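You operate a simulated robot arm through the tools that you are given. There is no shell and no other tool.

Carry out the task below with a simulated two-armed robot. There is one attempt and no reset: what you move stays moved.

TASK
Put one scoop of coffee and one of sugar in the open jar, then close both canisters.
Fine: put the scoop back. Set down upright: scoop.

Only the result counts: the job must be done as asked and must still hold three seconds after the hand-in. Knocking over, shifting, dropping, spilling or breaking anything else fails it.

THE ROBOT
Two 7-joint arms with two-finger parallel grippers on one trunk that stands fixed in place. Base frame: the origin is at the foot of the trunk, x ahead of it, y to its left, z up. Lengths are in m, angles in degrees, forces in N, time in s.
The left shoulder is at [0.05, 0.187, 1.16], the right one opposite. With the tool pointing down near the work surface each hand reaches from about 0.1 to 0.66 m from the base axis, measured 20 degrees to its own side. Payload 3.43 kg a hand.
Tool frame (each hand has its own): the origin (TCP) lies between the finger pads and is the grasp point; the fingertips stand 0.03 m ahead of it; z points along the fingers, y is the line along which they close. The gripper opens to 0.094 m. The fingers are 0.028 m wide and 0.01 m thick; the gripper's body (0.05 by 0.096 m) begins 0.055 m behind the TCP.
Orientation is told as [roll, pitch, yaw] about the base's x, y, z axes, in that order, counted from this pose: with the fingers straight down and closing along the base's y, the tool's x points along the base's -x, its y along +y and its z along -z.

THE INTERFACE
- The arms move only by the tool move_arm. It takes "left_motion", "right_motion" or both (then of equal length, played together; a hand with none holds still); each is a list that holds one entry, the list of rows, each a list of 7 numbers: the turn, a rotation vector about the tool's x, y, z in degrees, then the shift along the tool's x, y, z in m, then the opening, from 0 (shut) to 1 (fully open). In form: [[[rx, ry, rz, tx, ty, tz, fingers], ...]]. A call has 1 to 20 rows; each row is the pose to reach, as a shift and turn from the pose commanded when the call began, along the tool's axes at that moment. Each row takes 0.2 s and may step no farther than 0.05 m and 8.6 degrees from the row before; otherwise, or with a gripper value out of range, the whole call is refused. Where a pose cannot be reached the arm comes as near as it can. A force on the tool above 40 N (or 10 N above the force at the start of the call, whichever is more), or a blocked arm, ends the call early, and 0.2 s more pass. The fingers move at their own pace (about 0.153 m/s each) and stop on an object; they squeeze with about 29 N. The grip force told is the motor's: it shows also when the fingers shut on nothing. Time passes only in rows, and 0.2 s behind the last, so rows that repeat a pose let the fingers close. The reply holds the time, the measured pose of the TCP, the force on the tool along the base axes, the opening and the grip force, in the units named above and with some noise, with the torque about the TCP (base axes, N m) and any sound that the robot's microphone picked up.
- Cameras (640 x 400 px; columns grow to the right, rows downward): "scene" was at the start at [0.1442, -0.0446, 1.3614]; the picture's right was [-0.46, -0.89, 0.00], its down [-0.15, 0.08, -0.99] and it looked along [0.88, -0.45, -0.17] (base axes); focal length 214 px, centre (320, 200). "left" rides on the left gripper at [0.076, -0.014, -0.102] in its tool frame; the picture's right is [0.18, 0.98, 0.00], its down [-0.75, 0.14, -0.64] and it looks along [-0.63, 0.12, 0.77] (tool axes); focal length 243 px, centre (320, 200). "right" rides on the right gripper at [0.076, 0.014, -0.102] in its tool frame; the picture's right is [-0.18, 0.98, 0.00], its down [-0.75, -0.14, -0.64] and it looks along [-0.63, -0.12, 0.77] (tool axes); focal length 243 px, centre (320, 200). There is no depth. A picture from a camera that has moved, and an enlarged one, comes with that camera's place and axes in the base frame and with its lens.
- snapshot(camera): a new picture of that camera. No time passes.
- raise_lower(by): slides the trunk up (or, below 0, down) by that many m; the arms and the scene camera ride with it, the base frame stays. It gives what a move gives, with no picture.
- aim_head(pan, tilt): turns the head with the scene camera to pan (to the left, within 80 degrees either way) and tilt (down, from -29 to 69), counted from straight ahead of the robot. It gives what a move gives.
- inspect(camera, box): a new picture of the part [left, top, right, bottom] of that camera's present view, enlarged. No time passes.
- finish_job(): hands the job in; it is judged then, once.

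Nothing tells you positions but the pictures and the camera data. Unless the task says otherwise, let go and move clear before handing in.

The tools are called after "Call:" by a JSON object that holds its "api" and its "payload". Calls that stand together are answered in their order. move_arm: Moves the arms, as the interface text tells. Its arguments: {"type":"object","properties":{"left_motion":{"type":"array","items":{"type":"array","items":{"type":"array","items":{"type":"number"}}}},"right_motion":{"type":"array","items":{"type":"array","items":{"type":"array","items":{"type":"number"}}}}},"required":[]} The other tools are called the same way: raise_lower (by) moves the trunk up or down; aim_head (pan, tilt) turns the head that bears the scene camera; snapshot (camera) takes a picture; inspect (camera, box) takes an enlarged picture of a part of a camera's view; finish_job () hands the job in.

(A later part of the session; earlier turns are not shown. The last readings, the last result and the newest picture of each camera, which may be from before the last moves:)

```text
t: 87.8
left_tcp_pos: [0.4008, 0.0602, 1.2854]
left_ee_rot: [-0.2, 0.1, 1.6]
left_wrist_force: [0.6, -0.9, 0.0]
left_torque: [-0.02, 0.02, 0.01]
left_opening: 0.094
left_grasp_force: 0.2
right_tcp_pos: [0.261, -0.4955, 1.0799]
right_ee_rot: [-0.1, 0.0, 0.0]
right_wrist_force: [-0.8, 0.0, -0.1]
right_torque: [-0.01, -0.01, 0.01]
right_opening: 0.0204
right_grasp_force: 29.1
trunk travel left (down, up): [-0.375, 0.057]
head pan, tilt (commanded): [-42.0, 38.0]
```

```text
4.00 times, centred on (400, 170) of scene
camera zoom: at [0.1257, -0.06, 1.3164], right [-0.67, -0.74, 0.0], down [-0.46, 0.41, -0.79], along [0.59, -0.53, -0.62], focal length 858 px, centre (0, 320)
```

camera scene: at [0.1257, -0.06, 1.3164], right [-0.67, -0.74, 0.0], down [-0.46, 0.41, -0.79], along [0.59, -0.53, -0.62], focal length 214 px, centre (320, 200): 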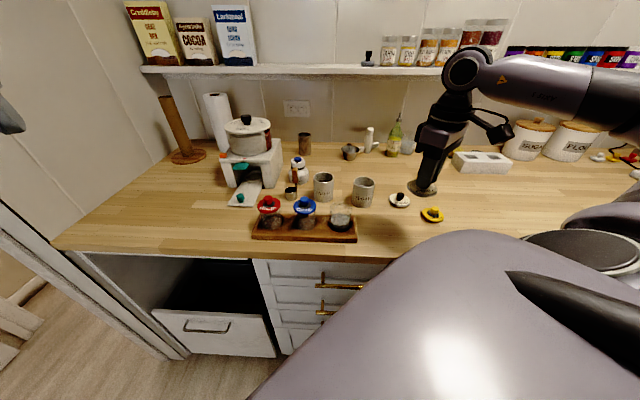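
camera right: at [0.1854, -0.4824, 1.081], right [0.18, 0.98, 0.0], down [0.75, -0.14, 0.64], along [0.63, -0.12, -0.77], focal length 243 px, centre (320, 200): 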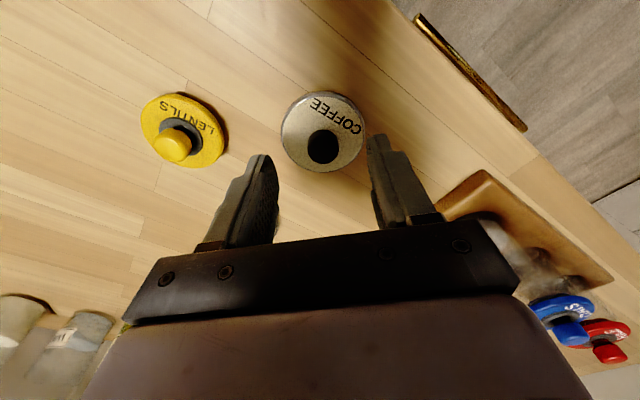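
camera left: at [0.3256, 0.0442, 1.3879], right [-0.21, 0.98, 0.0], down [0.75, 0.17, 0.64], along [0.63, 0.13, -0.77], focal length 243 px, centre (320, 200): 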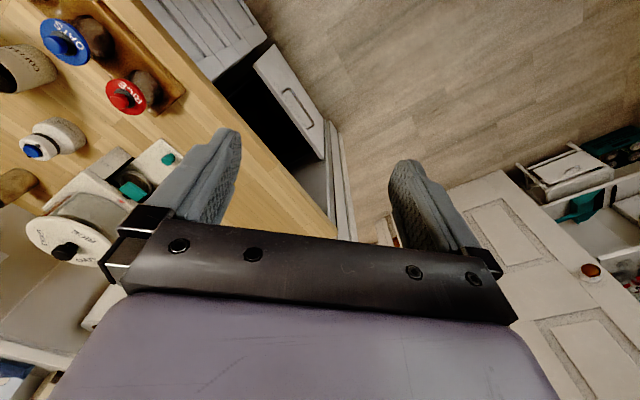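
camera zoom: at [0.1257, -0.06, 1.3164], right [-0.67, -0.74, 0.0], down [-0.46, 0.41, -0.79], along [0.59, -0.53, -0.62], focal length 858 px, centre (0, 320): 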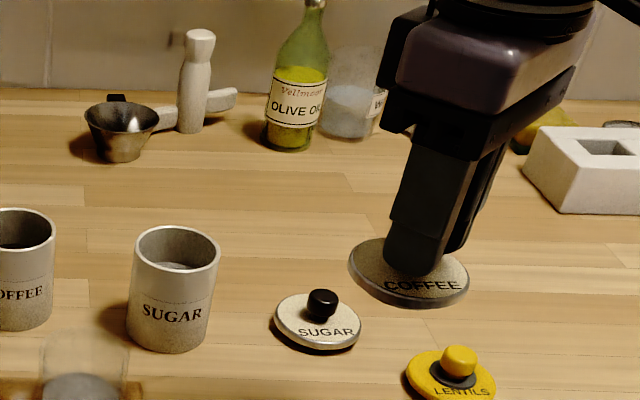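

The lid is held level and centred. I'll carry it to a spot just left of the coffee canister at z≈1.10, to measure the canister in the same camera setup before placing.

Call:
{"api": "move_arm", "payload": {"right_motion": [[[0, 0, 0, -0.0131, 0.0068, -0.01, 0], [0, 0, 0, -0.0459, 0.0238, -0.02, 0], [0, 0, 0, -0.0853, 0.0442, -0.02, 0], [0, 0, 0, -0.1247, 0.0646, -0.02, 0], [0, 0, 0, -0.1641, 0.085, -0.02, 0], [0, 0, 0, -0.2034, 0.1054, -0.02, 0], [0, 0, 0, -0.2362, 0.1224, -0.02, 0], [0, 0, 0, -0.2559, 0.1326, -0.02, 0], [0, 0, 0, -0.2625, 0.136, -0.02, 0], [0, 0, 0, -0.2625, 0.136, -0.02, 0]]]}}

Call:
{"api": "snapshot", "payload": {"camera": "right"}}

Call:
{"api": "inspect", "payload": {"camera": "right", "box": [180, 70, 280, 170]}}

Call:
{"api": "inspect", "payload": {"camera": "scene", "box": [270, 120, 390, 220]}}

```text
t: 90.0
left_tcp_pos: [0.4015, 0.0598, 1.2849]
left_ee_rot: [-0.2, 0.1, 1.7]
left_wrist_force: [0.0, -0.6, -0.2]
left_torque: [-0.02, 0.03, -0.01]
left_opening: 0.0942
left_grasp_force: 0.0
right_tcp_pos: [0.5246, -0.3579, 1.0989]
right_ee_rot: [0.0, -0.1, 0.0]
right_wrist_force: [-0.1, 0.1, 0.1]
right_torque: [-0.01, -0.01, -0.04]
right_opening: 0.0203
right_grasp_force: 29.1
trunk travel left (down, up): [-0.375, 0.057]
head pan, tilt (commanded): [-42.0, 38.0]
```

```text
taken
camera right: at [0.4488, -0.344, 1.2007], right [0.18, 0.98, 0.0], down [0.75, -0.14, 0.64], along [0.63, -0.12, -0.77], focal length 243 px, centre (320, 200)
```

right: 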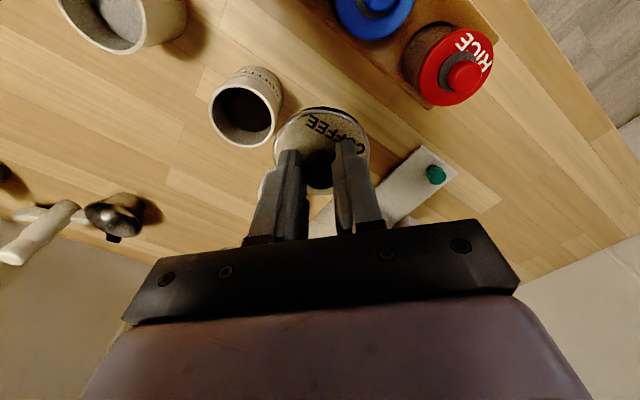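

```text
4.00 times, centred on (230, 120) of right
camera zoom: at [0.4488, -0.344, 1.2007], right [0.18, 0.98, 0.0], down [0.75, -0.14, 0.64], along [0.63, -0.12, -0.77], focal length 970 px, centre (680, 520)
```

zoom: 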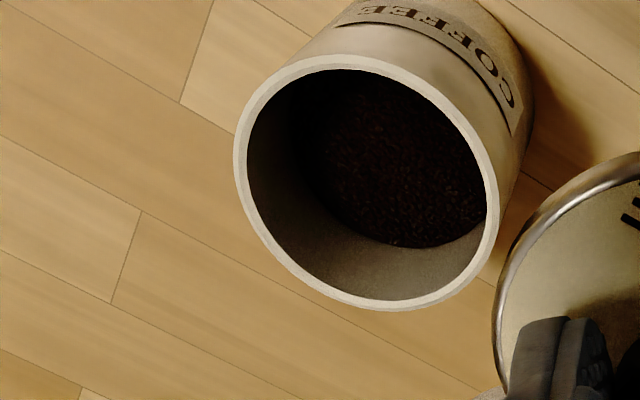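

```text
4.00 times, centred on (330, 170) of scene
camera zoom: at [0.1257, -0.0598, 1.3165], right [-0.67, -0.74, 0.0], down [-0.46, 0.41, -0.79], along [0.59, -0.53, -0.62], focal length 858 px, centre (280, 320)
```

zoom: 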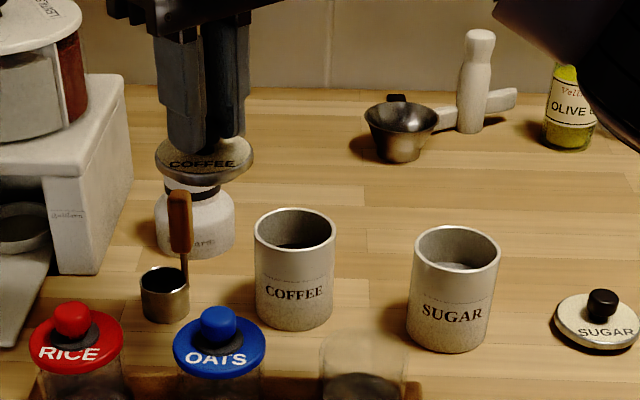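

The coffee rim is measured cleanly: it lies (-2.1, -74.9) mm from the hand. Moving the lid over it.

Call:
{"api": "move_arm", "payload": {"right_motion": [[[0, 0, 0, 0.0005, -0.0113, 0, 0], [0, 0, 0, 0.0014, -0.0302, 0, 0], [0, 0, 0, 0.0025, -0.0528, 0, 0], [0, 0, 0, 0.0034, -0.0716, 0, 0], [0, 0, 0, 0.0036, -0.0754, 0, 0], [0, 0, 0, 0.0036, -0.0754, 0, 0]]]}}

Call:
{"api": "inspect", "payload": {"camera": "scene", "box": [290, 140, 370, 220]}}

Call:
{"api": "inspect", "payload": {"camera": "right", "box": [240, 60, 400, 200]}}

```text
t: 91.4
left_tcp_pos: [0.4009, 0.0603, 1.2849]
left_ee_rot: [-0.2, 0.0, 1.5]
left_wrist_force: [0.1, -0.4, -0.7]
left_torque: [0.03, 0.0, -0.01]
left_opening: 0.0941
left_grasp_force: 0.0
right_tcp_pos: [0.5208, -0.4343, 1.0999]
right_ee_rot: [0.0, -0.1, -0.1]
right_wrist_force: [0.1, 0.2, -0.2]
right_torque: [0.04, 0.0, 0.01]
right_opening: 0.0205
right_grasp_force: 28.8
trunk travel left (down, up): [-0.375, 0.057]
head pan, tilt (commanded): [-42.0, 38.0]
```

```text
5.00 times, centred on (330, 180) of scene
camera zoom: at [0.1257, -0.0599, 1.3164], right [-0.67, -0.74, 0.0], down [-0.46, 0.41, -0.79], along [0.59, -0.53, -0.62], focal length 1072 px, centre (270, 300)
```

zoom: 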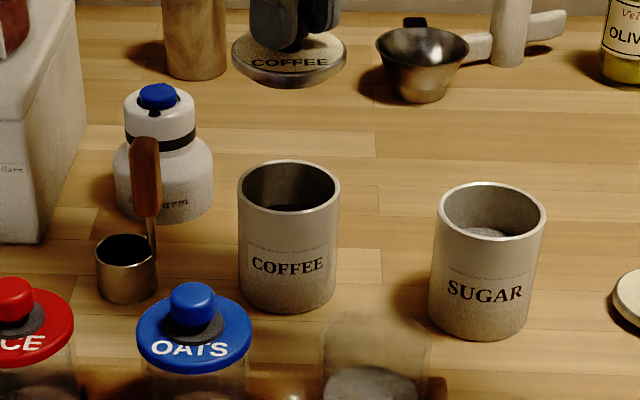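

```text
2.86 times, centred on (320, 130) of right
camera zoom: at [0.444, -0.4198, 1.2014], right [0.18, 0.98, 0.0], down [0.75, -0.14, 0.64], along [0.63, -0.12, -0.77], focal length 693 px, centre (320, 400)
```

zoom: 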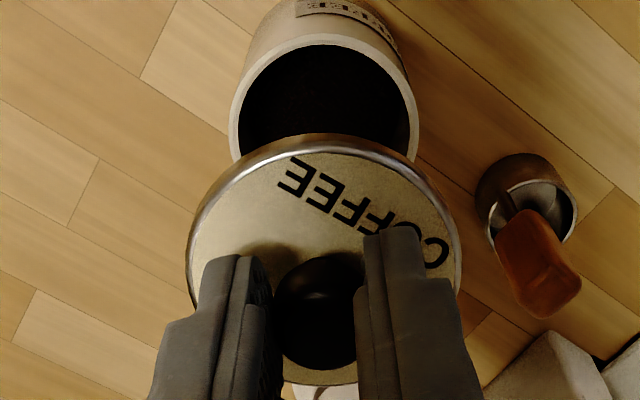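

The lid and canister agree to ~1 mm in both cameras. Lowering toward the rim.

Call:
{"api": "move_arm", "payload": {"right_motion": [[[0, 0, 0, 0.0008, 0, 0.01, 0], [0, 0, 0, 0.0008, 0, 0.025, 0], [0, 0, 0, 0.0008, 0, 0.042, 0], [0, 0, 0, 0.0008, 0, 0.056, 0], [0, 0, 0, 0.0008, 0, 0.065, 0], [0, 0, 0, 0.0008, 0, 0.068, 0]]]}}

Call:
{"api": "inspect", "payload": {"camera": "scene", "box": [300, 155, 350, 215]}}

Call:
{"api": "inspect", "payload": {"camera": "right", "box": [240, 60, 400, 200]}}

```text
t: 92.8
left_tcp_pos: [0.4013, 0.0608, 1.2852]
left_ee_rot: [-0.2, 0.1, 1.6]
left_wrist_force: [-0.5, -1.1, -0.5]
left_torque: [-0.02, 0.01, -0.02]
left_opening: 0.094
left_grasp_force: 0.0
right_tcp_pos: [0.521, -0.4348, 1.0318]
right_ee_rot: [0.0, -0.1, 0.1]
right_wrist_force: [-0.5, 1.4, -0.4]
right_torque: [-0.02, -0.02, -0.03]
right_opening: 0.0203
right_grasp_force: 28.6
trunk travel left (down, up): [-0.375, 0.057]
head pan, tilt (commanded): [-42.0, 38.0]
```

```text
6.67 times, centred on (325, 185) of scene
camera zoom: at [0.1257, -0.0599, 1.3164], right [-0.67, -0.74, 0.0], down [-0.46, 0.41, -0.79], along [0.59, -0.53, -0.62], focal length 1430 px, centre (287, 300)
```

zoom: 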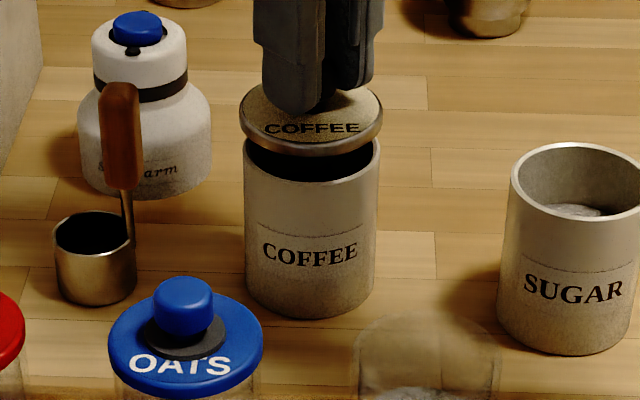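

```text
2.86 times, centred on (320, 130) of right
camera zoom: at [0.4441, -0.4202, 1.1335], right [0.18, 0.98, 0.0], down [0.75, -0.14, 0.64], along [0.63, -0.12, -0.77], focal length 693 px, centre (320, 400)
```

zoom: 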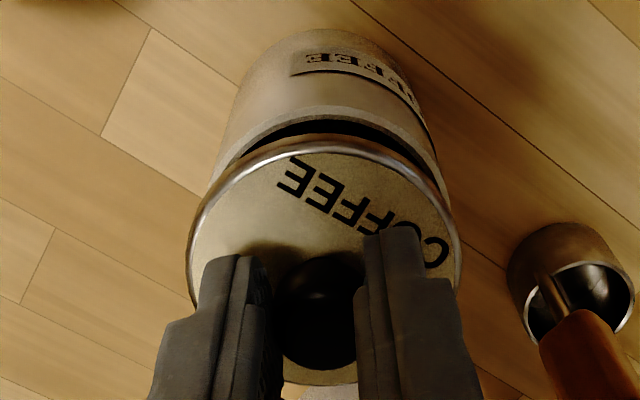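

Well centred. Lowering in small steps until the lid meets the rim.

Call:
{"api": "move_arm", "payload": {"right_motion": [[[0, 0, 0, 0.0004, 0, 0.002, 0], [0, 0, 0, 0.0004, 0, 0.004, 0], [0, 0, 0, 0.0004, 0, 0.006, 0], [0, 0, 0, 0.0004, 0, 0.006, 0]]]}}

Call:
{"api": "inspect", "payload": {"camera": "scene", "box": [300, 155, 350, 215]}}

```text
t: 93.8
left_tcp_pos: [0.4012, 0.0602, 1.2846]
left_ee_rot: [-0.2, 0.1, 1.7]
left_wrist_force: [0.6, 0.0, -0.2]
left_torque: [-0.02, 0.01, 0.0]
left_opening: 0.0942
left_grasp_force: 0.1
right_tcp_pos: [0.5196, -0.4342, 1.0247]
right_ee_rot: [0.0, 0.0, -0.1]
right_wrist_force: [0.7, -0.2, -0.2]
right_torque: [-0.01, -0.02, -0.01]
right_opening: 0.0203
right_grasp_force: 29.2
trunk travel left (down, up): [-0.375, 0.057]
head pan, tilt (commanded): [-42.0, 38.0]
```

```text
6.67 times, centred on (325, 185) of scene
camera zoom: at [0.1257, -0.0599, 1.3164], right [-0.67, -0.74, 0.0], down [-0.46, 0.41, -0.79], along [0.59, -0.53, -0.62], focal length 1430 px, centre (287, 300)
```

zoom: 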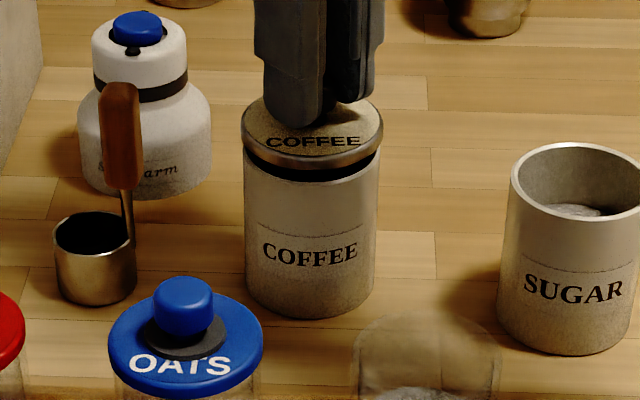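

Call:
{"api": "move_arm", "payload": {"right_motion": [[[0, 0, 0, 0, 0, 0.0015, 0], [0, 0, 0, 0, 0, 0.003, 0], [0, 0, 0, 0, 0, 0.0045, 0], [0, 0, 0, 0, 0, 0.0045, 0]]]}}

Call:
{"api": "inspect", "payload": {"camera": "scene", "box": [300, 155, 350, 215]}}

Call:
{"api": "inspect", "payload": {"camera": "right", "box": [240, 60, 400, 200]}}

```text
t: 94.8
left_tcp_pos: [0.4028, 0.0595, 1.285]
left_ee_rot: [-0.2, 0.2, 1.7]
left_wrist_force: [-0.3, -0.2, 0.6]
left_torque: [-0.01, 0.01, 0.01]
left_opening: 0.0941
left_grasp_force: 0.1
right_tcp_pos: [0.5203, -0.4344, 1.0213]
right_ee_rot: [0.0, -0.1, 0.0]
right_wrist_force: [0.5, 0.6, -0.8]
right_torque: [0.01, 0.01, 0.0]
right_opening: 0.0202
right_grasp_force: 29.0
trunk travel left (down, up): [-0.375, 0.057]
head pan, tilt (commanded): [-42.0, 38.0]
```

```text
6.67 times, centred on (325, 185) of scene
camera zoom: at [0.1257, -0.0599, 1.3164], right [-0.67, -0.74, 0.0], down [-0.46, 0.41, -0.79], along [0.59, -0.53, -0.62], focal length 1430 px, centre (287, 300)
```

zoom: 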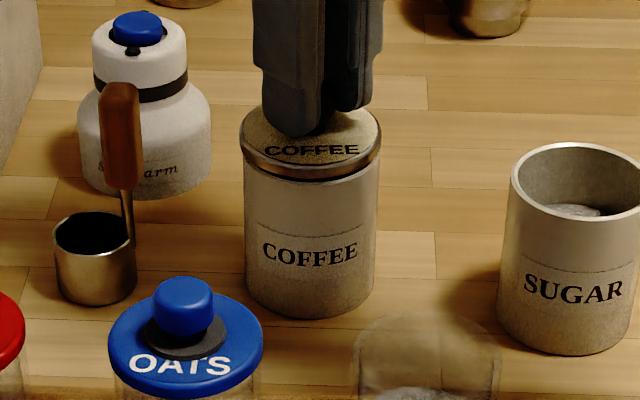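

```text
2.86 times, centred on (320, 130) of right
camera zoom: at [0.4439, -0.4199, 1.1227], right [0.18, 0.98, 0.0], down [0.75, -0.14, 0.64], along [0.63, -0.12, -0.77], focal length 693 px, centre (320, 400)
```

zoom: 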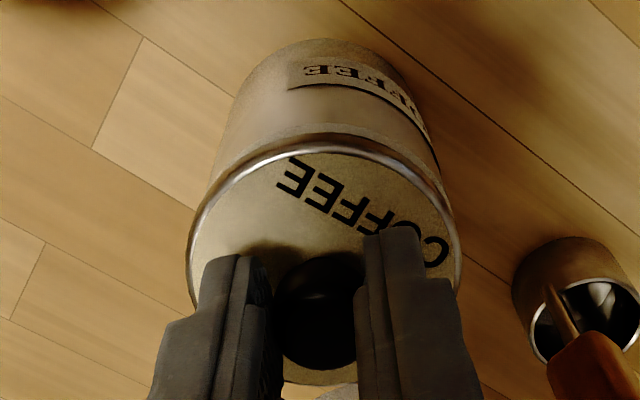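

Nearly seated with no contact yet. Continuing in 1 mm steps.

Call:
{"api": "move_arm", "payload": {"right_motion": [[[0, 0, 0, 0, 0, 0.001, 0], [0, 0, 0, 0, 0, 0.002, 0], [0, 0, 0, 0, 0, 0.003, 0], [0, 0, 0, 0, 0, 0.003, 0]]]}}

Call:
{"api": "inspect", "payload": {"camera": "scene", "box": [310, 155, 340, 195]}}

```text
t: 95.8
left_tcp_pos: [0.4019, 0.0605, 1.2839]
left_ee_rot: [0.0, 0.1, 1.5]
left_wrist_force: [-0.2, 0.5, -0.8]
left_torque: [0.0, -0.02, -0.01]
left_opening: 0.0943
left_grasp_force: 0.0
right_tcp_pos: [0.5189, -0.4328, 1.0178]
right_ee_rot: [-0.1, -0.1, 0.0]
right_wrist_force: [0.2, -0.1, 0.4]
right_torque: [0.0, -0.01, 0.01]
right_opening: 0.0203
right_grasp_force: 29.2
trunk travel left (down, up): [-0.375, 0.057]
head pan, tilt (commanded): [-42.0, 38.0]
```

```text
10.00 times, centred on (325, 175) of scene
camera zoom: at [0.1257, -0.0599, 1.3164], right [-0.67, -0.74, 0.0], down [-0.46, 0.41, -0.79], along [0.59, -0.53, -0.62], focal length 2145 px, centre (270, 450)
```

zoom: 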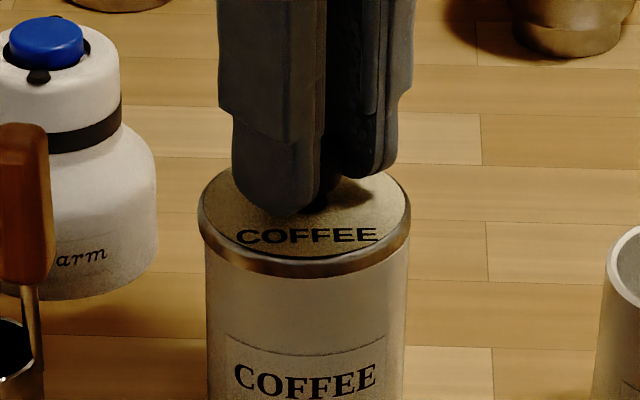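

Call:
{"api": "move_arm", "payload": {"right_motion": [[[0, 0, 0, 0, 0, 0.001, 0], [0, 0, 0, 0, 0, 0.002, 0], [0, 0, 0, 0, 0, 0.002, 0]]]}}

Call:
{"api": "inspect", "payload": {"camera": "scene", "box": [310, 155, 340, 195]}}

```text
t: 96.6
left_tcp_pos: [0.4002, 0.0616, 1.2848]
left_ee_rot: [-0.2, 0.1, 1.6]
left_wrist_force: [0.2, -0.4, -0.3]
left_torque: [0.01, 0.02, -0.01]
left_opening: 0.094
left_grasp_force: 0.0
right_tcp_pos: [0.5196, -0.4327, 1.0186]
right_ee_rot: [0.0, -0.3, 0.0]
right_wrist_force: [1.8, -0.9, 7.6]
right_torque: [-0.05, 0.1, 0.0]
right_opening: 0.0202
right_grasp_force: 29.3
trunk travel left (down, up): [-0.375, 0.057]
head pan, tilt (commanded): [-42.0, 38.0]
```

```text
10.00 times, centred on (325, 175) of scene
camera zoom: at [0.1252, -0.0594, 1.3166], right [-0.67, -0.74, 0.0], down [-0.46, 0.41, -0.79], along [0.59, -0.53, -0.62], focal length 2145 px, centre (270, 450)
```

zoom: 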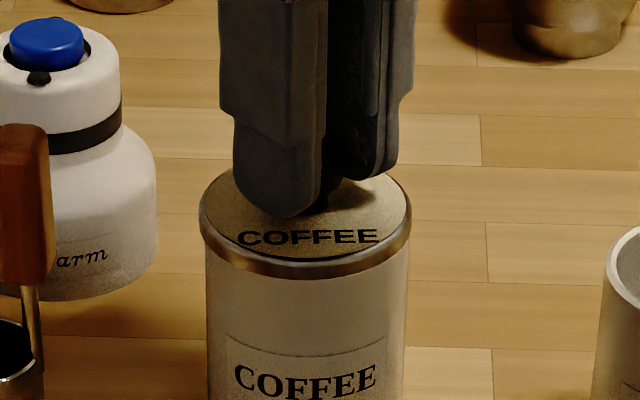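

Contact at ~7.6 N: the lid sits flush on the coffee canister. Easing off slightly and opening the fingers.

Call:
{"api": "move_arm", "payload": {"right_motion": [[[0, 0, 0, 0, 0, -0.001, 0], [0, 0, 0, 0, 0, -0.0015, 0.1], [0, 0, 0, 0, 0, -0.0015, 0.24], [0, 0, 0, 0, 0, -0.0015, 0.3], [0, 0, 0, 0, 0, -0.0015, 0.38], [0, 0, 0, 0, 0, -0.0015, 0.45], [0, 0, 0, 0, 0, -0.0015, 0.45]]]}}

Call:
{"api": "inspect", "payload": {"camera": "scene", "box": [310, 155, 340, 195]}}

Call:
{"api": "inspect", "payload": {"camera": "right", "box": [240, 60, 400, 200]}}

```text
t: 98.2
left_tcp_pos: [0.4021, 0.0604, 1.2842]
left_ee_rot: [-0.2, 0.1, 1.6]
left_wrist_force: [-0.5, 0.0, -0.6]
left_torque: [0.0, 0.01, -0.01]
left_opening: 0.0938
left_grasp_force: 0.1
right_tcp_pos: [0.5197, -0.4331, 1.0195]
right_ee_rot: [0.0, -0.1, 0.2]
right_wrist_force: [0.1, 0.2, 0.1]
right_torque: [-0.04, -0.01, -0.05]
right_opening: 0.0421
right_grasp_force: 0.2
trunk travel left (down, up): [-0.375, 0.057]
head pan, tilt (commanded): [-42.0, 38.0]
```

```text
10.00 times, centred on (325, 175) of scene
camera zoom: at [0.1256, -0.0598, 1.3165], right [-0.67, -0.74, 0.0], down [-0.46, 0.41, -0.79], along [0.59, -0.53, -0.62], focal length 2145 px, centre (270, 450)
```

zoom: 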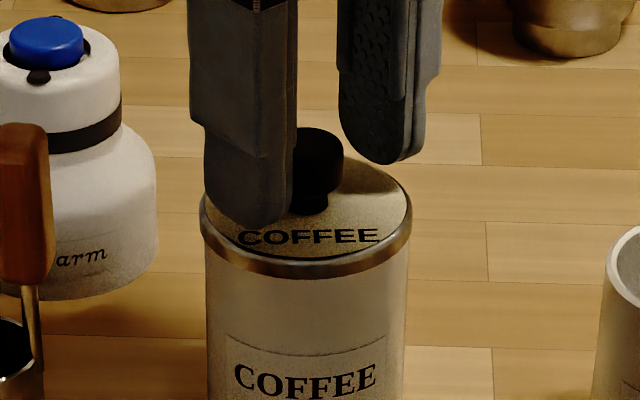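

```text
2.86 times, centred on (320, 130) of right
camera zoom: at [0.4432, -0.4192, 1.1202], right [0.18, 0.98, 0.0], down [0.75, -0.14, 0.64], along [0.63, -0.12, -0.77], focal length 693 px, centre (320, 400)
```

zoom: 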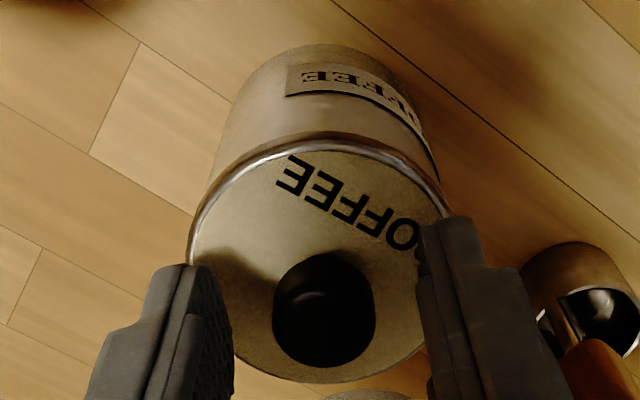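

The coffee lid rests in place. Raising the hand clear and checking the seat.

Call:
{"api": "move_arm", "payload": {"right_motion": [[[0, 0, 0, 0, 0, -0.01, 0.5], [0, 0, 0, 0, 0, -0.03, 0.6], [0, 0, 0, 0, 0, -0.06, 0.6], [0, 0, 0, 0, 0, -0.09, 0.6], [0, 0, 0, 0, 0, -0.12, 0.6]]]}}

Call:
{"api": "inspect", "payload": {"camera": "scene", "box": [305, 160, 345, 210]}}

Call:
{"api": "inspect", "payload": {"camera": "right", "box": [260, 50, 380, 170]}}

Call:
{"api": "inspect", "payload": {"camera": "left", "box": [0, 0, 120, 120]}}

```text
t: 99.4
left_tcp_pos: [0.4014, 0.0618, 1.2849]
left_ee_rot: [-0.3, 0.1, 1.5]
left_wrist_force: [-0.4, 0.0, 0.2]
left_torque: [-0.06, -0.01, 0.03]
left_opening: 0.0939
left_grasp_force: 0.1
right_tcp_pos: [0.5203, -0.4346, 1.1395]
right_ee_rot: [0.0, 0.0, -0.1]
right_wrist_force: [-0.5, -0.8, 0.1]
right_torque: [0.0, 0.01, 0.0]
right_opening: 0.0562
right_grasp_force: 0.0
trunk travel left (down, up): [-0.375, 0.057]
head pan, tilt (commanded): [-42.0, 38.0]
```

```text
8.00 times, centred on (325, 185) of scene
camera zoom: at [0.1253, -0.0595, 1.3165], right [-0.67, -0.74, 0.0], down [-0.46, 0.41, -0.79], along [0.59, -0.53, -0.62], focal length 1716 px, centre (280, 320)
```

zoom: 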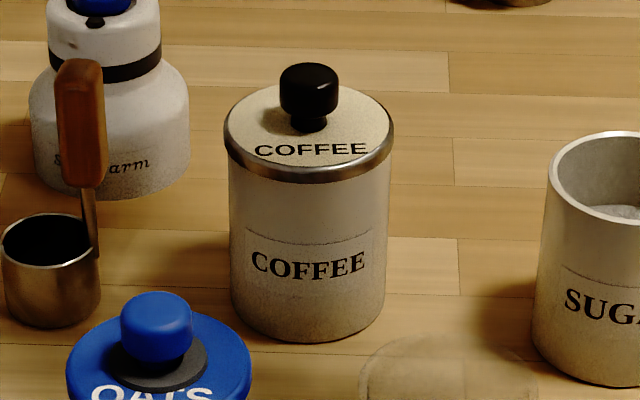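

```text
3.33 times, centred on (320, 110) of right
camera zoom: at [0.4437, -0.4207, 1.2405], right [0.18, 0.98, 0.0], down [0.75, -0.14, 0.64], along [0.63, -0.12, -0.77], focal length 809 px, centre (320, 500)
```

zoom: 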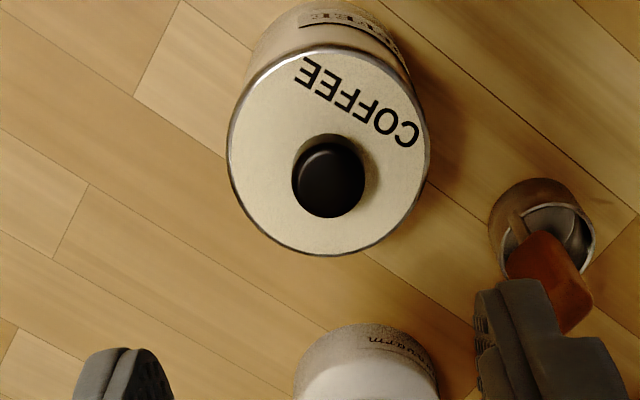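

```text
3.33 times, centred on (60, 60) of left
camera zoom: at [0.3252, 0.0447, 1.388], right [-0.21, 0.98, 0.0], down [0.75, 0.17, 0.64], along [0.63, 0.13, -0.77], focal length 809 px, centre (1187, 667)
```

zoom: 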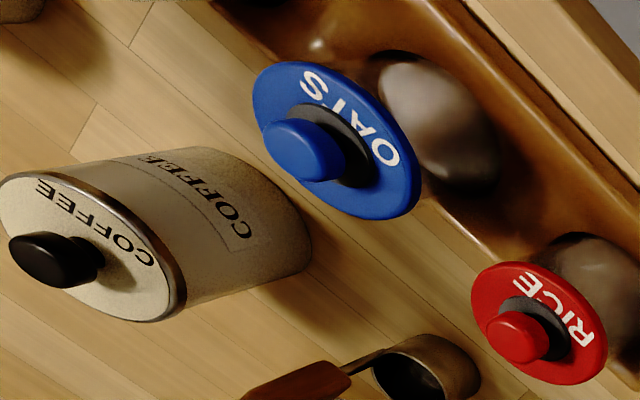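

The coffee canister is closed, lid flush and centred. Now moving above the sugar lid at ≈(0.346, -0.587).

Call:
{"api": "move_arm", "payload": {"right_motion": [[[0, 0, 0, 0.0218, -0.019, 0, 0.6], [0, 0, 0, 0.0509, -0.0444, 0.0133, 0.6], [0, 0, 0, 0.08, -0.0698, 0.0265, 0.6], [0, 0, 0, 0.1091, -0.0952, 0.0398, 0.6], [0, 0, 0, 0.1382, -0.1206, 0.053, 0.6], [0, 0, 0, 0.1637, -0.1429, 0.0663, 0.6], [0, 0, 0, 0.1746, -0.1524, 0.0795, 0.6], [0, 0, 0, 0.1746, -0.1524, 0.0795, 0.6]]]}}

Call:
{"api": "snapshot", "payload": {"camera": "right"}}

Call:
{"api": "inspect", "payload": {"camera": "right", "box": [270, 60, 370, 160]}}

```text
t: 101.2
left_tcp_pos: [0.4029, 0.0596, 1.2843]
left_ee_rot: [-0.2, 0.1, 1.6]
left_wrist_force: [0.5, 0.7, -0.1]
left_torque: [0.05, -0.01, 0.06]
left_opening: 0.0941
left_grasp_force: 0.2
right_tcp_pos: [0.3472, -0.5331, 1.0642]
right_ee_rot: [0.0, -0.1, -0.1]
right_wrist_force: [-0.9, -0.9, 0.3]
right_torque: [0.03, -0.01, 0.02]
right_opening: 0.0565
right_grasp_force: 0.1
right hand out of reach, approached as far as the arm can: row 4, 5, 6, 7, 8
trunk travel left (down, up): [-0.375, 0.057]
head pan, tilt (commanded): [-42.0, 38.0]
```

```text
taken
camera right: at [0.2711, -0.5193, 1.1654], right [0.19, 0.98, 0.0], down [0.75, -0.14, 0.64], along [0.63, -0.12, -0.77], focal length 243 px, centre (320, 200)
```

right: 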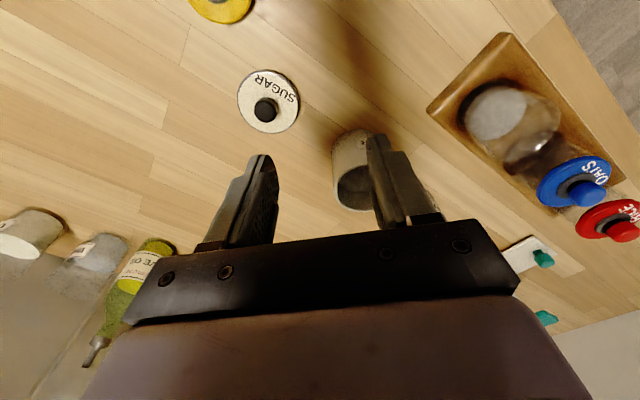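

```text
4.00 times, centred on (320, 110) of right
camera zoom: at [0.2711, -0.5193, 1.1654], right [0.19, 0.98, 0.0], down [0.75, -0.14, 0.64], along [0.63, -0.12, -0.77], focal length 970 px, centre (320, 560)
```

zoom: 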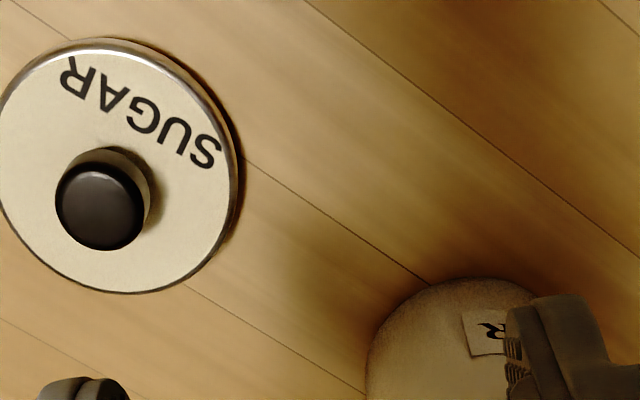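

The arm can't reach that spot in this wrist orientation (stopped at y=-0.533). I'll check how the commanded pose stands with a zero move.

Call:
{"api": "move_arm", "payload": {"right_motion": [[[0, 0, 0, 0, 0, 0, 0.6]]]}}

```text
t: 101.6
left_tcp_pos: [0.402, 0.061, 1.285]
left_ee_rot: [-0.2, 0.2, 1.6]
left_wrist_force: [0.2, -0.7, -0.4]
left_torque: [0.0, 0.02, 0.01]
left_opening: 0.0937
left_grasp_force: 0.0
right_tcp_pos: [0.347, -0.5333, 1.0637]
right_ee_rot: [-0.2, 0.0, -0.1]
right_wrist_force: [-0.3, -0.6, -0.8]
right_torque: [-0.03, -0.01, -0.02]
right_opening: 0.0564
right_grasp_force: 0.0
trunk travel left (down, up): [-0.375, 0.057]
head pan, tilt (commanded): [-42.0, 38.0]
```

The commanded pose equals the reached one. I'll yaw the hand -60° (more natural for reaching out to the right) and then move over the lid.

Call:
{"api": "move_arm", "payload": {"right_motion": [[[0, 0, 8.5, 0, 0, 0, 0.6], [0, 0, 17, 0, 0, 0, 0.6], [0, 0, 25.5, 0, 0, 0, 0.6], [0, 0, 34, 0, 0, 0, 0.6], [0, 0, 42.5, 0, 0, 0, 0.6], [0, 0, 51, 0, 0, 0, 0.6], [0, 0, 60, 0, 0, 0, 0.6]]]}}

Call:
{"api": "snapshot", "payload": {"camera": "right"}}

```text
refused: row 7 steps farther than a row can; nothing moved
```

```text
taken
camera right: at [0.2709, -0.519, 1.1653], right [0.19, 0.98, 0.0], down [0.75, -0.14, 0.64], along [0.63, -0.12, -0.77], focal length 243 px, centre (320, 200)
```

right: 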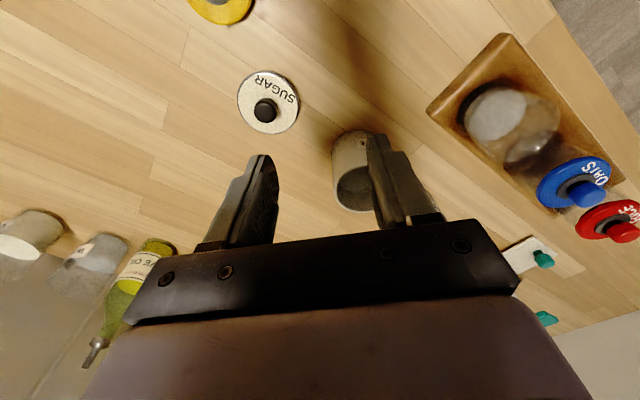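

Call:
{"api": "move_arm", "payload": {"right_motion": [[[0, 0, 7.5, 0, 0, 0, 0.6], [0, 0, 15, 0, 0, 0, 0.6], [0, 0, 22.5, 0, 0, 0, 0.6], [0, 0, 30, 0, 0, 0, 0.6], [0, 0, 37.5, 0, 0, 0, 0.6], [0, 0, 45, 0, 0, 0, 0.6], [0, 0, 52.5, 0, 0, 0, 0.6], [0, 0, 60, 0, 0, 0, 0.6]]]}}

Call:
{"api": "snapshot", "payload": {"camera": "right"}}

Call:
{"api": "snapshot", "payload": {"camera": "scene"}}

```text
t: 103.4
left_tcp_pos: [0.4024, 0.0597, 1.2846]
left_ee_rot: [-0.2, 0.0, 1.6]
left_wrist_force: [0.5, -0.5, 0.2]
left_torque: [-0.01, 0.0, -0.01]
left_opening: 0.0939
left_grasp_force: 0.1
right_tcp_pos: [0.3453, -0.5349, 1.0642]
right_ee_rot: [-0.1, 0.0, -60.0]
right_wrist_force: [-0.4, 0.0, 0.8]
right_torque: [0.03, -0.01, -0.01]
right_opening: 0.0565
right_grasp_force: 0.1
trunk travel left (down, up): [-0.375, 0.057]
head pan, tilt (commanded): [-42.0, 38.0]
```

```text
taken
camera right: at [0.3199, -0.4617, 1.1657], right [0.94, 0.33, 0.0], down [0.25, -0.72, 0.64], along [0.21, -0.61, -0.77], focal length 243 px, centre (320, 200)
```

right: 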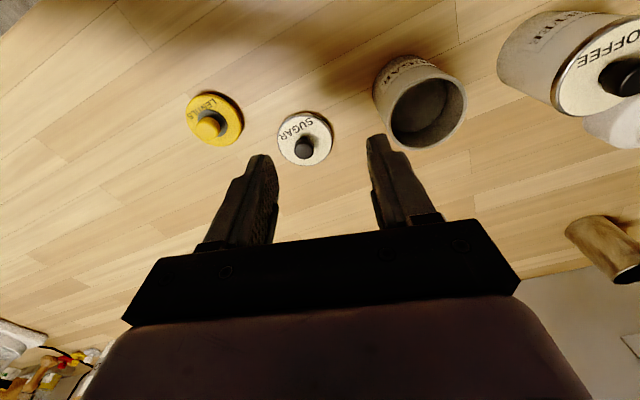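

```text
taken
camera scene: at [0.1256, -0.0599, 1.3164], right [-0.67, -0.74, 0.0], down [-0.46, 0.41, -0.79], along [0.59, -0.53, -0.62], focal length 214 px, centre (320, 200)
```

scene: 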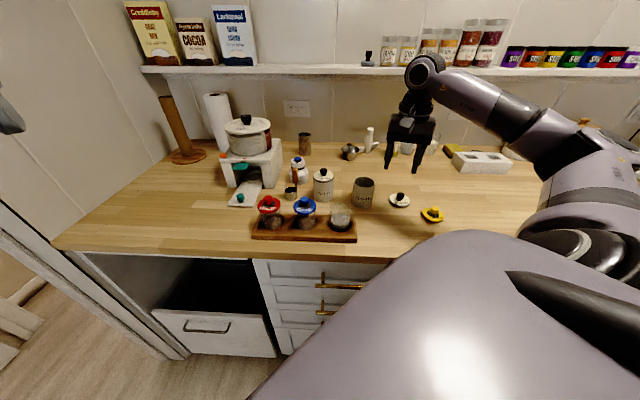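

Now the hand camera sees both the sugar lid and the sugar canister. Zooming to measure both in this configuration.

Call:
{"api": "inspect", "payload": {"camera": "right", "box": [360, 40, 480, 160]}}

Call:
{"api": "inspect", "payload": {"camera": "right", "box": [260, 90, 350, 180]}}

```text
3.33 times, centred on (420, 100) of right
camera zoom: at [0.3199, -0.4617, 1.1657], right [0.94, 0.33, 0.0], down [0.25, -0.72, 0.64], along [0.21, -0.61, -0.77], focal length 809 px, centre (-13, 533)
```

zoom: 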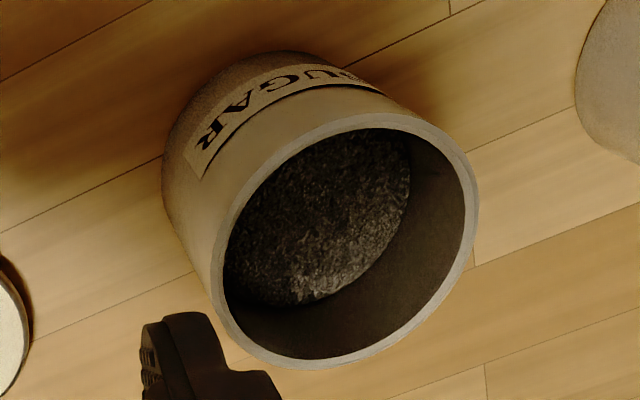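

```text
4.44 times, centred on (305, 135) of right
camera zoom: at [0.3199, -0.4617, 1.1657], right [0.94, 0.33, 0.0], down [0.25, -0.72, 0.64], along [0.21, -0.61, -0.77], focal length 1078 px, centre (387, 489)
```

zoom: 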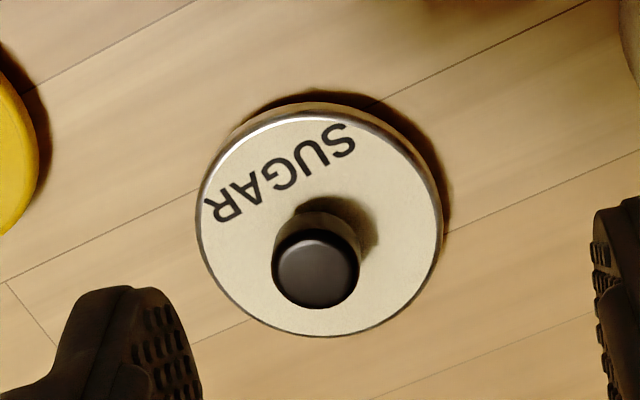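

Sugar lid is (-48.1, -26.8) mm in the tool frame; canister at (-11.5, 83.8) mm. Moving over the lid and down to just above the knob.

Call:
{"api": "move_arm", "payload": {"right_motion": [[[0, 0, 0, -0.016, -0.0089, 0, 0.6], [0, 0, 0, -0.0321, -0.0179, 0, 0.6], [0, 0, 0, -0.0481, -0.0268, 0, 0.6], [0, 0, 0, -0.0481, -0.0268, 0.026, 0.6], [0, 0, 0, -0.0481, -0.0268, 0.053, 0.6], [0, 0, 0, -0.0481, -0.0268, 0.079, 0.6], [0, 0, 0, -0.0481, -0.0268, 0.079, 0.6]]]}}

Call:
{"api": "inspect", "payload": {"camera": "right", "box": [250, 80, 390, 200]}}

Call:
{"api": "inspect", "payload": {"camera": "scene", "box": [350, 150, 450, 240]}}

```text
t: 105.0
left_tcp_pos: [0.4016, 0.0608, 1.2852]
left_ee_rot: [-0.2, 0.1, 1.7]
left_wrist_force: [0.4, 0.2, 1.0]
left_torque: [0.02, -0.02, -0.02]
left_opening: 0.0939
left_grasp_force: 0.0
right_tcp_pos: [0.3462, -0.5897, 0.9869]
right_ee_rot: [0.0, 0.0, -60.0]
right_wrist_force: [0.1, 0.6, -1.0]
right_torque: [0.01, -0.01, 0.02]
right_opening: 0.0561
right_grasp_force: 0.1
trunk travel left (down, up): [-0.375, 0.057]
head pan, tilt (commanded): [-42.0, 38.0]
```

```text
3.33 times, centred on (320, 140) of right
camera zoom: at [0.3209, -0.5163, 1.0879], right [0.94, 0.33, 0.0], down [0.25, -0.72, 0.64], along [0.21, -0.61, -0.77], focal length 809 px, centre (320, 400)
```

zoom: 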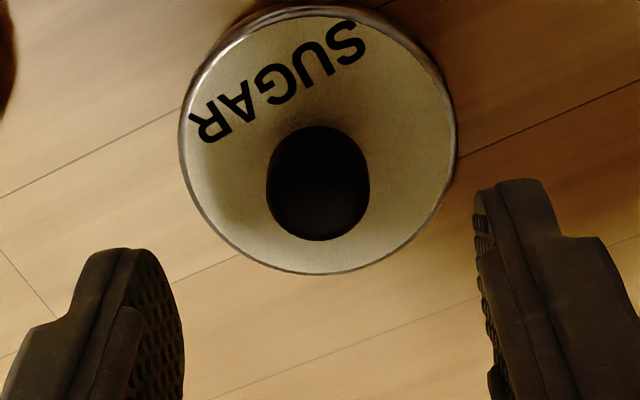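

```text
4.44 times, centred on (400, 195) of scene
camera zoom: at [0.1256, -0.0598, 1.3165], right [-0.67, -0.74, 0.0], down [-0.46, 0.41, -0.79], along [0.59, -0.53, -0.62], focal length 953 px, centre (-36, 222)
```

zoom: 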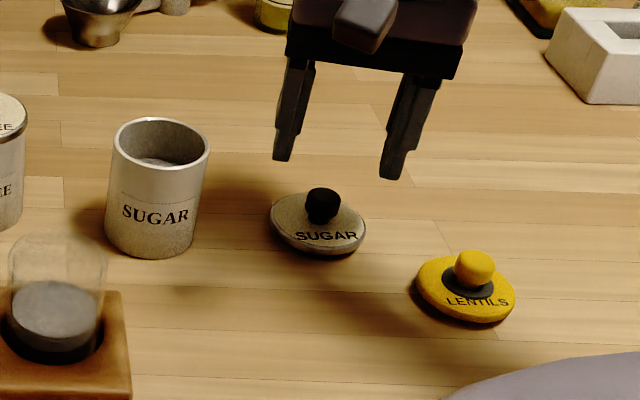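

Aligned to ~1 mm. Descending and closing on the sugar knob.

Call:
{"api": "move_arm", "payload": {"right_motion": [[[0, 0, 0, 0.0005, 0, 0.015, 0.6], [0, 0, 0, 0.001, 0, 0.03, 0.6], [0, 0, 0, 0.001, 0, 0.037, 0.6], [0, 0, 0, 0.001, 0, 0.0405, 0.6], [0, 0, 0, 0.001, 0, 0.0405, 0.6]]]}}

Call:
{"api": "inspect", "payload": {"camera": "right", "box": [250, 100, 390, 220]}}

```text
t: 106.2
left_tcp_pos: [0.4013, 0.0605, 1.2849]
left_ee_rot: [-0.1, 0.1, 1.6]
left_wrist_force: [-0.1, 0.9, -0.4]
left_torque: [-0.01, -0.02, -0.02]
left_opening: 0.094
left_grasp_force: 0.0
right_tcp_pos: [0.3463, -0.5896, 0.9456]
right_ee_rot: [0.0, 0.1, -60.0]
right_wrist_force: [-0.2, 0.1, 0.0]
right_torque: [0.0, 0.0, -0.01]
right_opening: 0.0562
right_grasp_force: 0.1
trunk travel left (down, up): [-0.375, 0.057]
head pan, tilt (commanded): [-42.0, 38.0]
```

```text
3.33 times, centred on (320, 160) of right
camera zoom: at [0.3205, -0.5154, 1.0466], right [0.94, 0.33, 0.0], down [0.25, -0.72, 0.64], along [0.21, -0.61, -0.77], focal length 809 px, centre (320, 333)
```

zoom: 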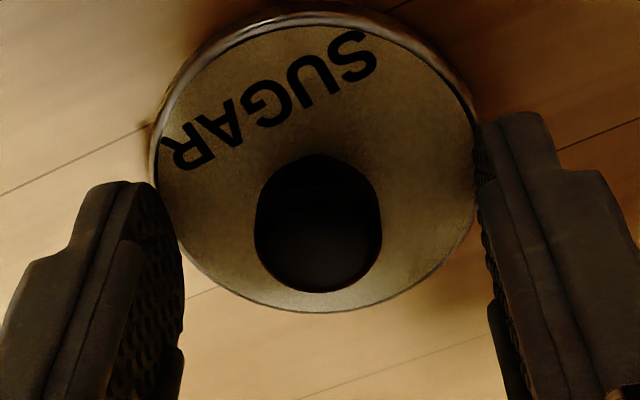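

Call:
{"api": "move_arm", "payload": {"right_motion": [[[0, 0, 0, 0, 0, 0, 0.4], [0, 0, 0, 0, 0, 0, 0.2], [0, 0, 0, 0, 0, 0, 0], [0, 0, 0, 0, 0, 0, 0], [0, 0, 0, 0, 0, 0, 0]]]}}

Call:
{"api": "move_arm", "payload": {"right_motion": [[[0, 0, 0, 0, 0, -0.005, 0], [0, 0, 0, 0, 0, -0.02, 0], [0, 0, 0, 0, 0, -0.045, 0], [0, 0, 0, 0, 0, -0.075, 0], [0, 0, 0, 0, 0, -0.105, 0], [0, 0, 0, 0, 0, -0.135, 0], [0, 0, 0, 0, 0, -0.135, 0]]]}}

Call:
{"api": "snapshot", "payload": {"camera": "right"}}

Call:
{"api": "inspect", "payload": {"camera": "right", "box": [240, 60, 400, 200]}}

```text
t: 107.4
left_tcp_pos: [0.4024, 0.0609, 1.2847]
left_ee_rot: [-0.3, 0.1, 1.6]
left_wrist_force: [-0.2, 1.0, -0.6]
left_torque: [0.01, -0.02, 0.0]
left_opening: 0.0941
left_grasp_force: 0.0
right_tcp_pos: [0.3453, -0.5884, 0.9447]
right_ee_rot: [0.0, 0.1, -59.9]
right_wrist_force: [-0.1, -0.4, -0.7]
right_torque: [0.0, -0.04, -0.01]
right_opening: 0.0202
right_grasp_force: 29.0
trunk travel left (down, up): [-0.375, 0.057]
head pan, tilt (commanded): [-42.0, 38.0]
```

```text
t: 109.0
left_tcp_pos: [0.4015, 0.0587, 1.284]
left_ee_rot: [-0.1, 0.1, 1.6]
left_wrist_force: [-0.3, 0.6, -0.1]
left_torque: [0.03, -0.04, 0.01]
left_opening: 0.0938
left_grasp_force: 0.0
right_tcp_pos: [0.3451, -0.5889, 1.0802]
right_ee_rot: [-0.1, 0.0, -59.9]
right_wrist_force: [0.4, -0.2, -0.3]
right_torque: [0.01, 0.01, -0.01]
right_opening: 0.0203
right_grasp_force: 29.2
trunk travel left (down, up): [-0.375, 0.057]
head pan, tilt (commanded): [-42.0, 38.0]
```

```text
taken
camera right: at [0.3196, -0.5162, 1.1824], right [0.94, 0.33, 0.0], down [0.26, -0.72, 0.64], along [0.21, -0.6, -0.77], focal length 243 px, centre (320, 200)
```

right: 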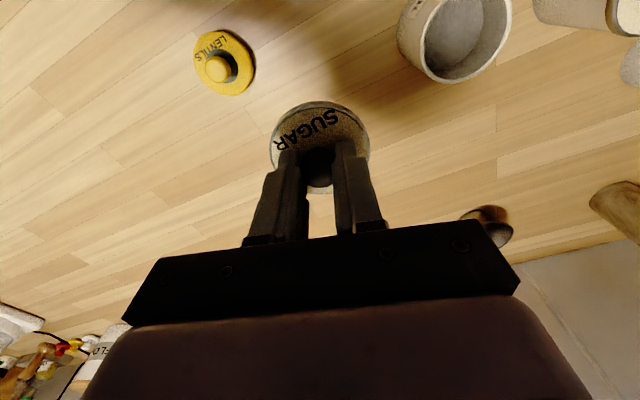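

```text
2.86 times, centred on (320, 130) of right
camera zoom: at [0.3196, -0.5162, 1.1824], right [0.94, 0.33, 0.0], down [0.26, -0.72, 0.64], along [0.21, -0.6, -0.77], focal length 693 px, centre (320, 400)
```

zoom: 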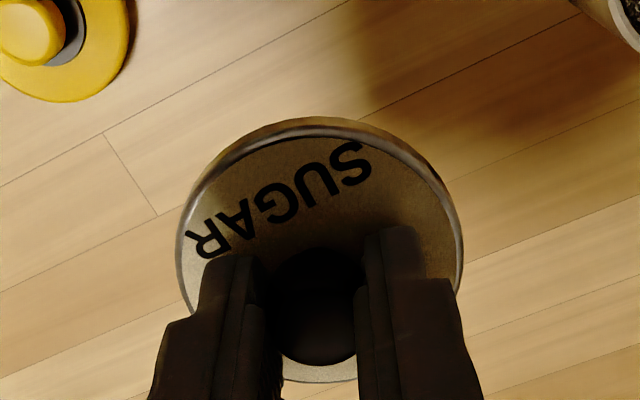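

The sugar lid is held level, centred under the TCP. Moving beside the sugar canister to measure it from this camera before placing.

Call:
{"api": "move_arm", "payload": {"right_motion": [[[0, 0, 0, 0.0088, 0.009, -0.01, 0], [0, 0, 0, 0.0176, 0.018, -0.02, 0], [0, 0, 0, 0.0264, 0.027, -0.02, 0], [0, 0, 0, 0.0351, 0.036, -0.02, 0], [0, 0, 0, 0.0351, 0.036, -0.02, 0]]]}}

Call:
{"api": "snapshot", "payload": {"camera": "right"}}

Call:
{"api": "inspect", "payload": {"camera": "right", "box": [360, 60, 480, 180]}}

Call:
{"api": "inspect", "payload": {"camera": "scene", "box": [330, 130, 430, 220]}}

```text
t: 110.2
left_tcp_pos: [0.4013, 0.06, 1.2851]
left_ee_rot: [-0.2, 0.1, 1.6]
left_wrist_force: [0.9, 0.1, 0.4]
left_torque: [0.01, 0.01, 0.02]
left_opening: 0.0942
left_grasp_force: 0.0
right_tcp_pos: [0.359, -0.5415, 1.0989]
right_ee_rot: [0.0, 0.1, -60.0]
right_wrist_force: [0.3, -0.3, -0.4]
right_torque: [0.0, -0.01, 0.03]
right_opening: 0.0202
right_grasp_force: 29.0
trunk travel left (down, up): [-0.375, 0.057]
head pan, tilt (commanded): [-42.0, 38.0]
```

```text
taken
camera right: at [0.3329, -0.4674, 1.201], right [0.94, 0.33, 0.0], down [0.25, -0.72, 0.64], along [0.21, -0.61, -0.77], focal length 243 px, centre (320, 200)
```

right: 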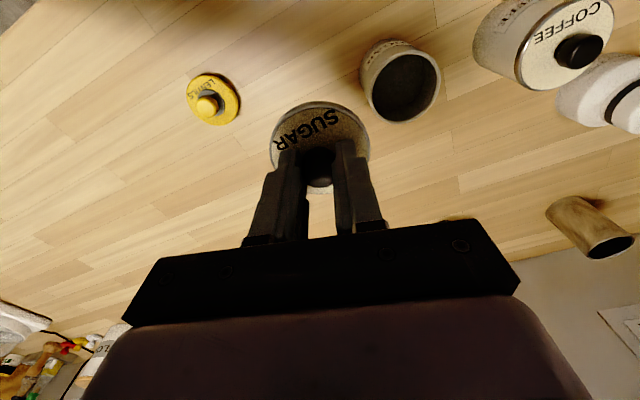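

```text
3.33 times, centred on (420, 120) of right
camera zoom: at [0.3329, -0.4674, 1.201], right [0.94, 0.33, 0.0], down [0.25, -0.72, 0.64], along [0.21, -0.61, -0.77], focal length 809 px, centre (-13, 467)
```

zoom: 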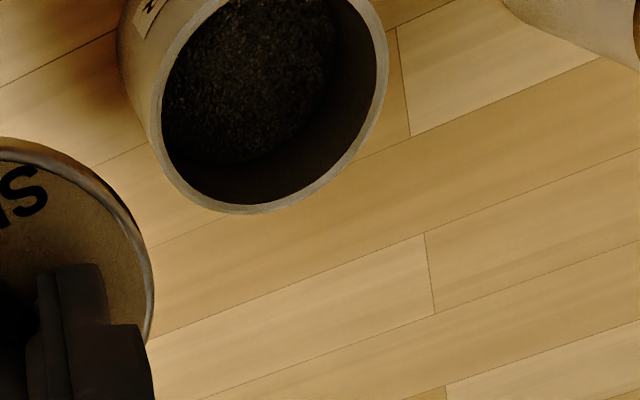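

```text
4.44 times, centred on (380, 175) of scene
camera zoom: at [0.1257, -0.06, 1.3164], right [-0.67, -0.74, 0.0], down [-0.46, 0.41, -0.79], along [0.59, -0.53, -0.62], focal length 953 px, centre (53, 311)
```

zoom: 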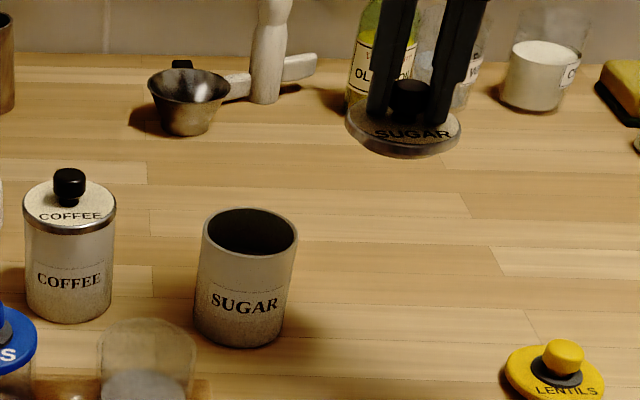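

Call:
{"api": "inspect", "payload": {"camera": "right", "box": [350, 30, 450, 130]}}

```text
4.00 times, centred on (400, 80) of right
camera zoom: at [0.3329, -0.4674, 1.201], right [0.94, 0.33, 0.0], down [0.25, -0.72, 0.64], along [0.21, -0.61, -0.77], focal length 970 px, centre (0, 680)
```

zoom: 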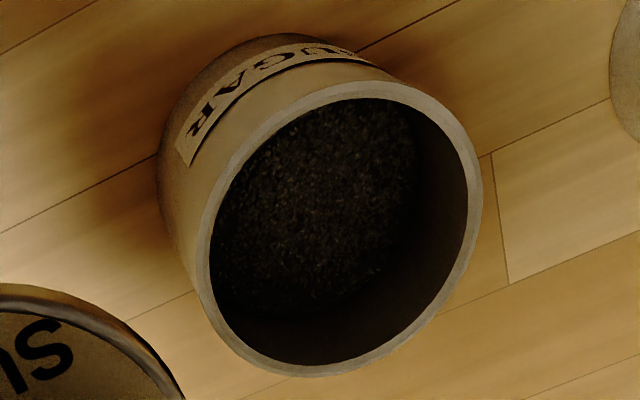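

The canister is (0, +75.2) mm in the tool frame. Moving the lid over it.

Call:
{"api": "move_arm", "payload": {"right_motion": [[[0, 0, 0, 0, 0.0113, 0, 0], [0, 0, 0, 0, 0.0302, 0, 0], [0, 0, 0, 0.0001, 0.0528, 0, 0], [0, 0, 0, 0.0002, 0.0716, 0, 0], [0, 0, 0, 0.0002, 0.0755, 0, 0], [0, 0, 0, 0.0002, 0.0755, 0, 0]]]}}

Call:
{"api": "inspect", "payload": {"camera": "scene", "box": [330, 130, 410, 220]}}

Call:
{"api": "inspect", "payload": {"camera": "right", "box": [240, 60, 400, 200]}}

```text
t: 111.6
left_tcp_pos: [0.4003, 0.0606, 1.2853]
left_ee_rot: [-0.2, 0.1, 1.5]
left_wrist_force: [-0.5, -0.1, 0.1]
left_torque: [0.01, 0.03, -0.05]
left_opening: 0.0941
left_grasp_force: 0.0
right_tcp_pos: [0.4254, -0.5011, 1.0997]
right_ee_rot: [0.0, -0.1, -60.0]
right_wrist_force: [0.5, 0.6, -0.3]
right_torque: [0.02, -0.01, 0.0]
right_opening: 0.0202
right_grasp_force: 29.2
trunk travel left (down, up): [-0.375, 0.057]
head pan, tilt (commanded): [-42.0, 38.0]
```

```text
4.44 times, centred on (370, 175) of scene
camera zoom: at [0.1257, -0.0599, 1.3164], right [-0.67, -0.74, 0.0], down [-0.46, 0.41, -0.79], along [0.59, -0.53, -0.62], focal length 953 px, centre (98, 311)
```

zoom: 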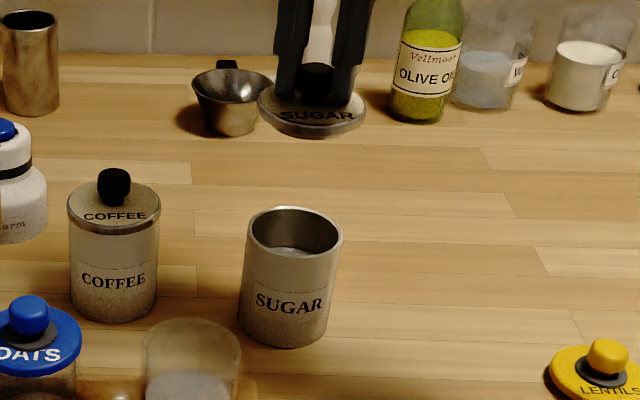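

```text
2.86 times, centred on (320, 130) of right
camera zoom: at [0.3997, -0.4286, 1.2006], right [0.94, 0.33, 0.0], down [0.25, -0.72, 0.64], along [0.21, -0.61, -0.77], focal length 693 px, centre (320, 400)
```

zoom: 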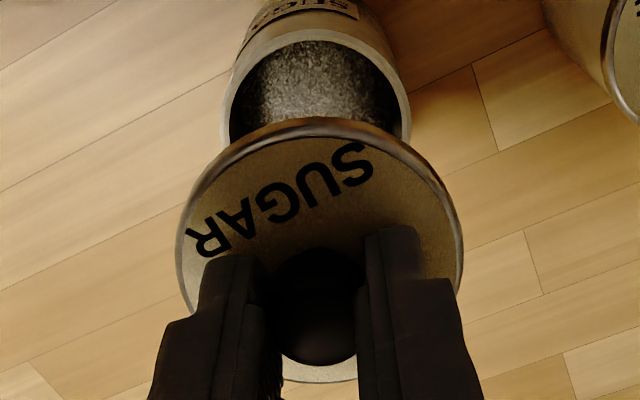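

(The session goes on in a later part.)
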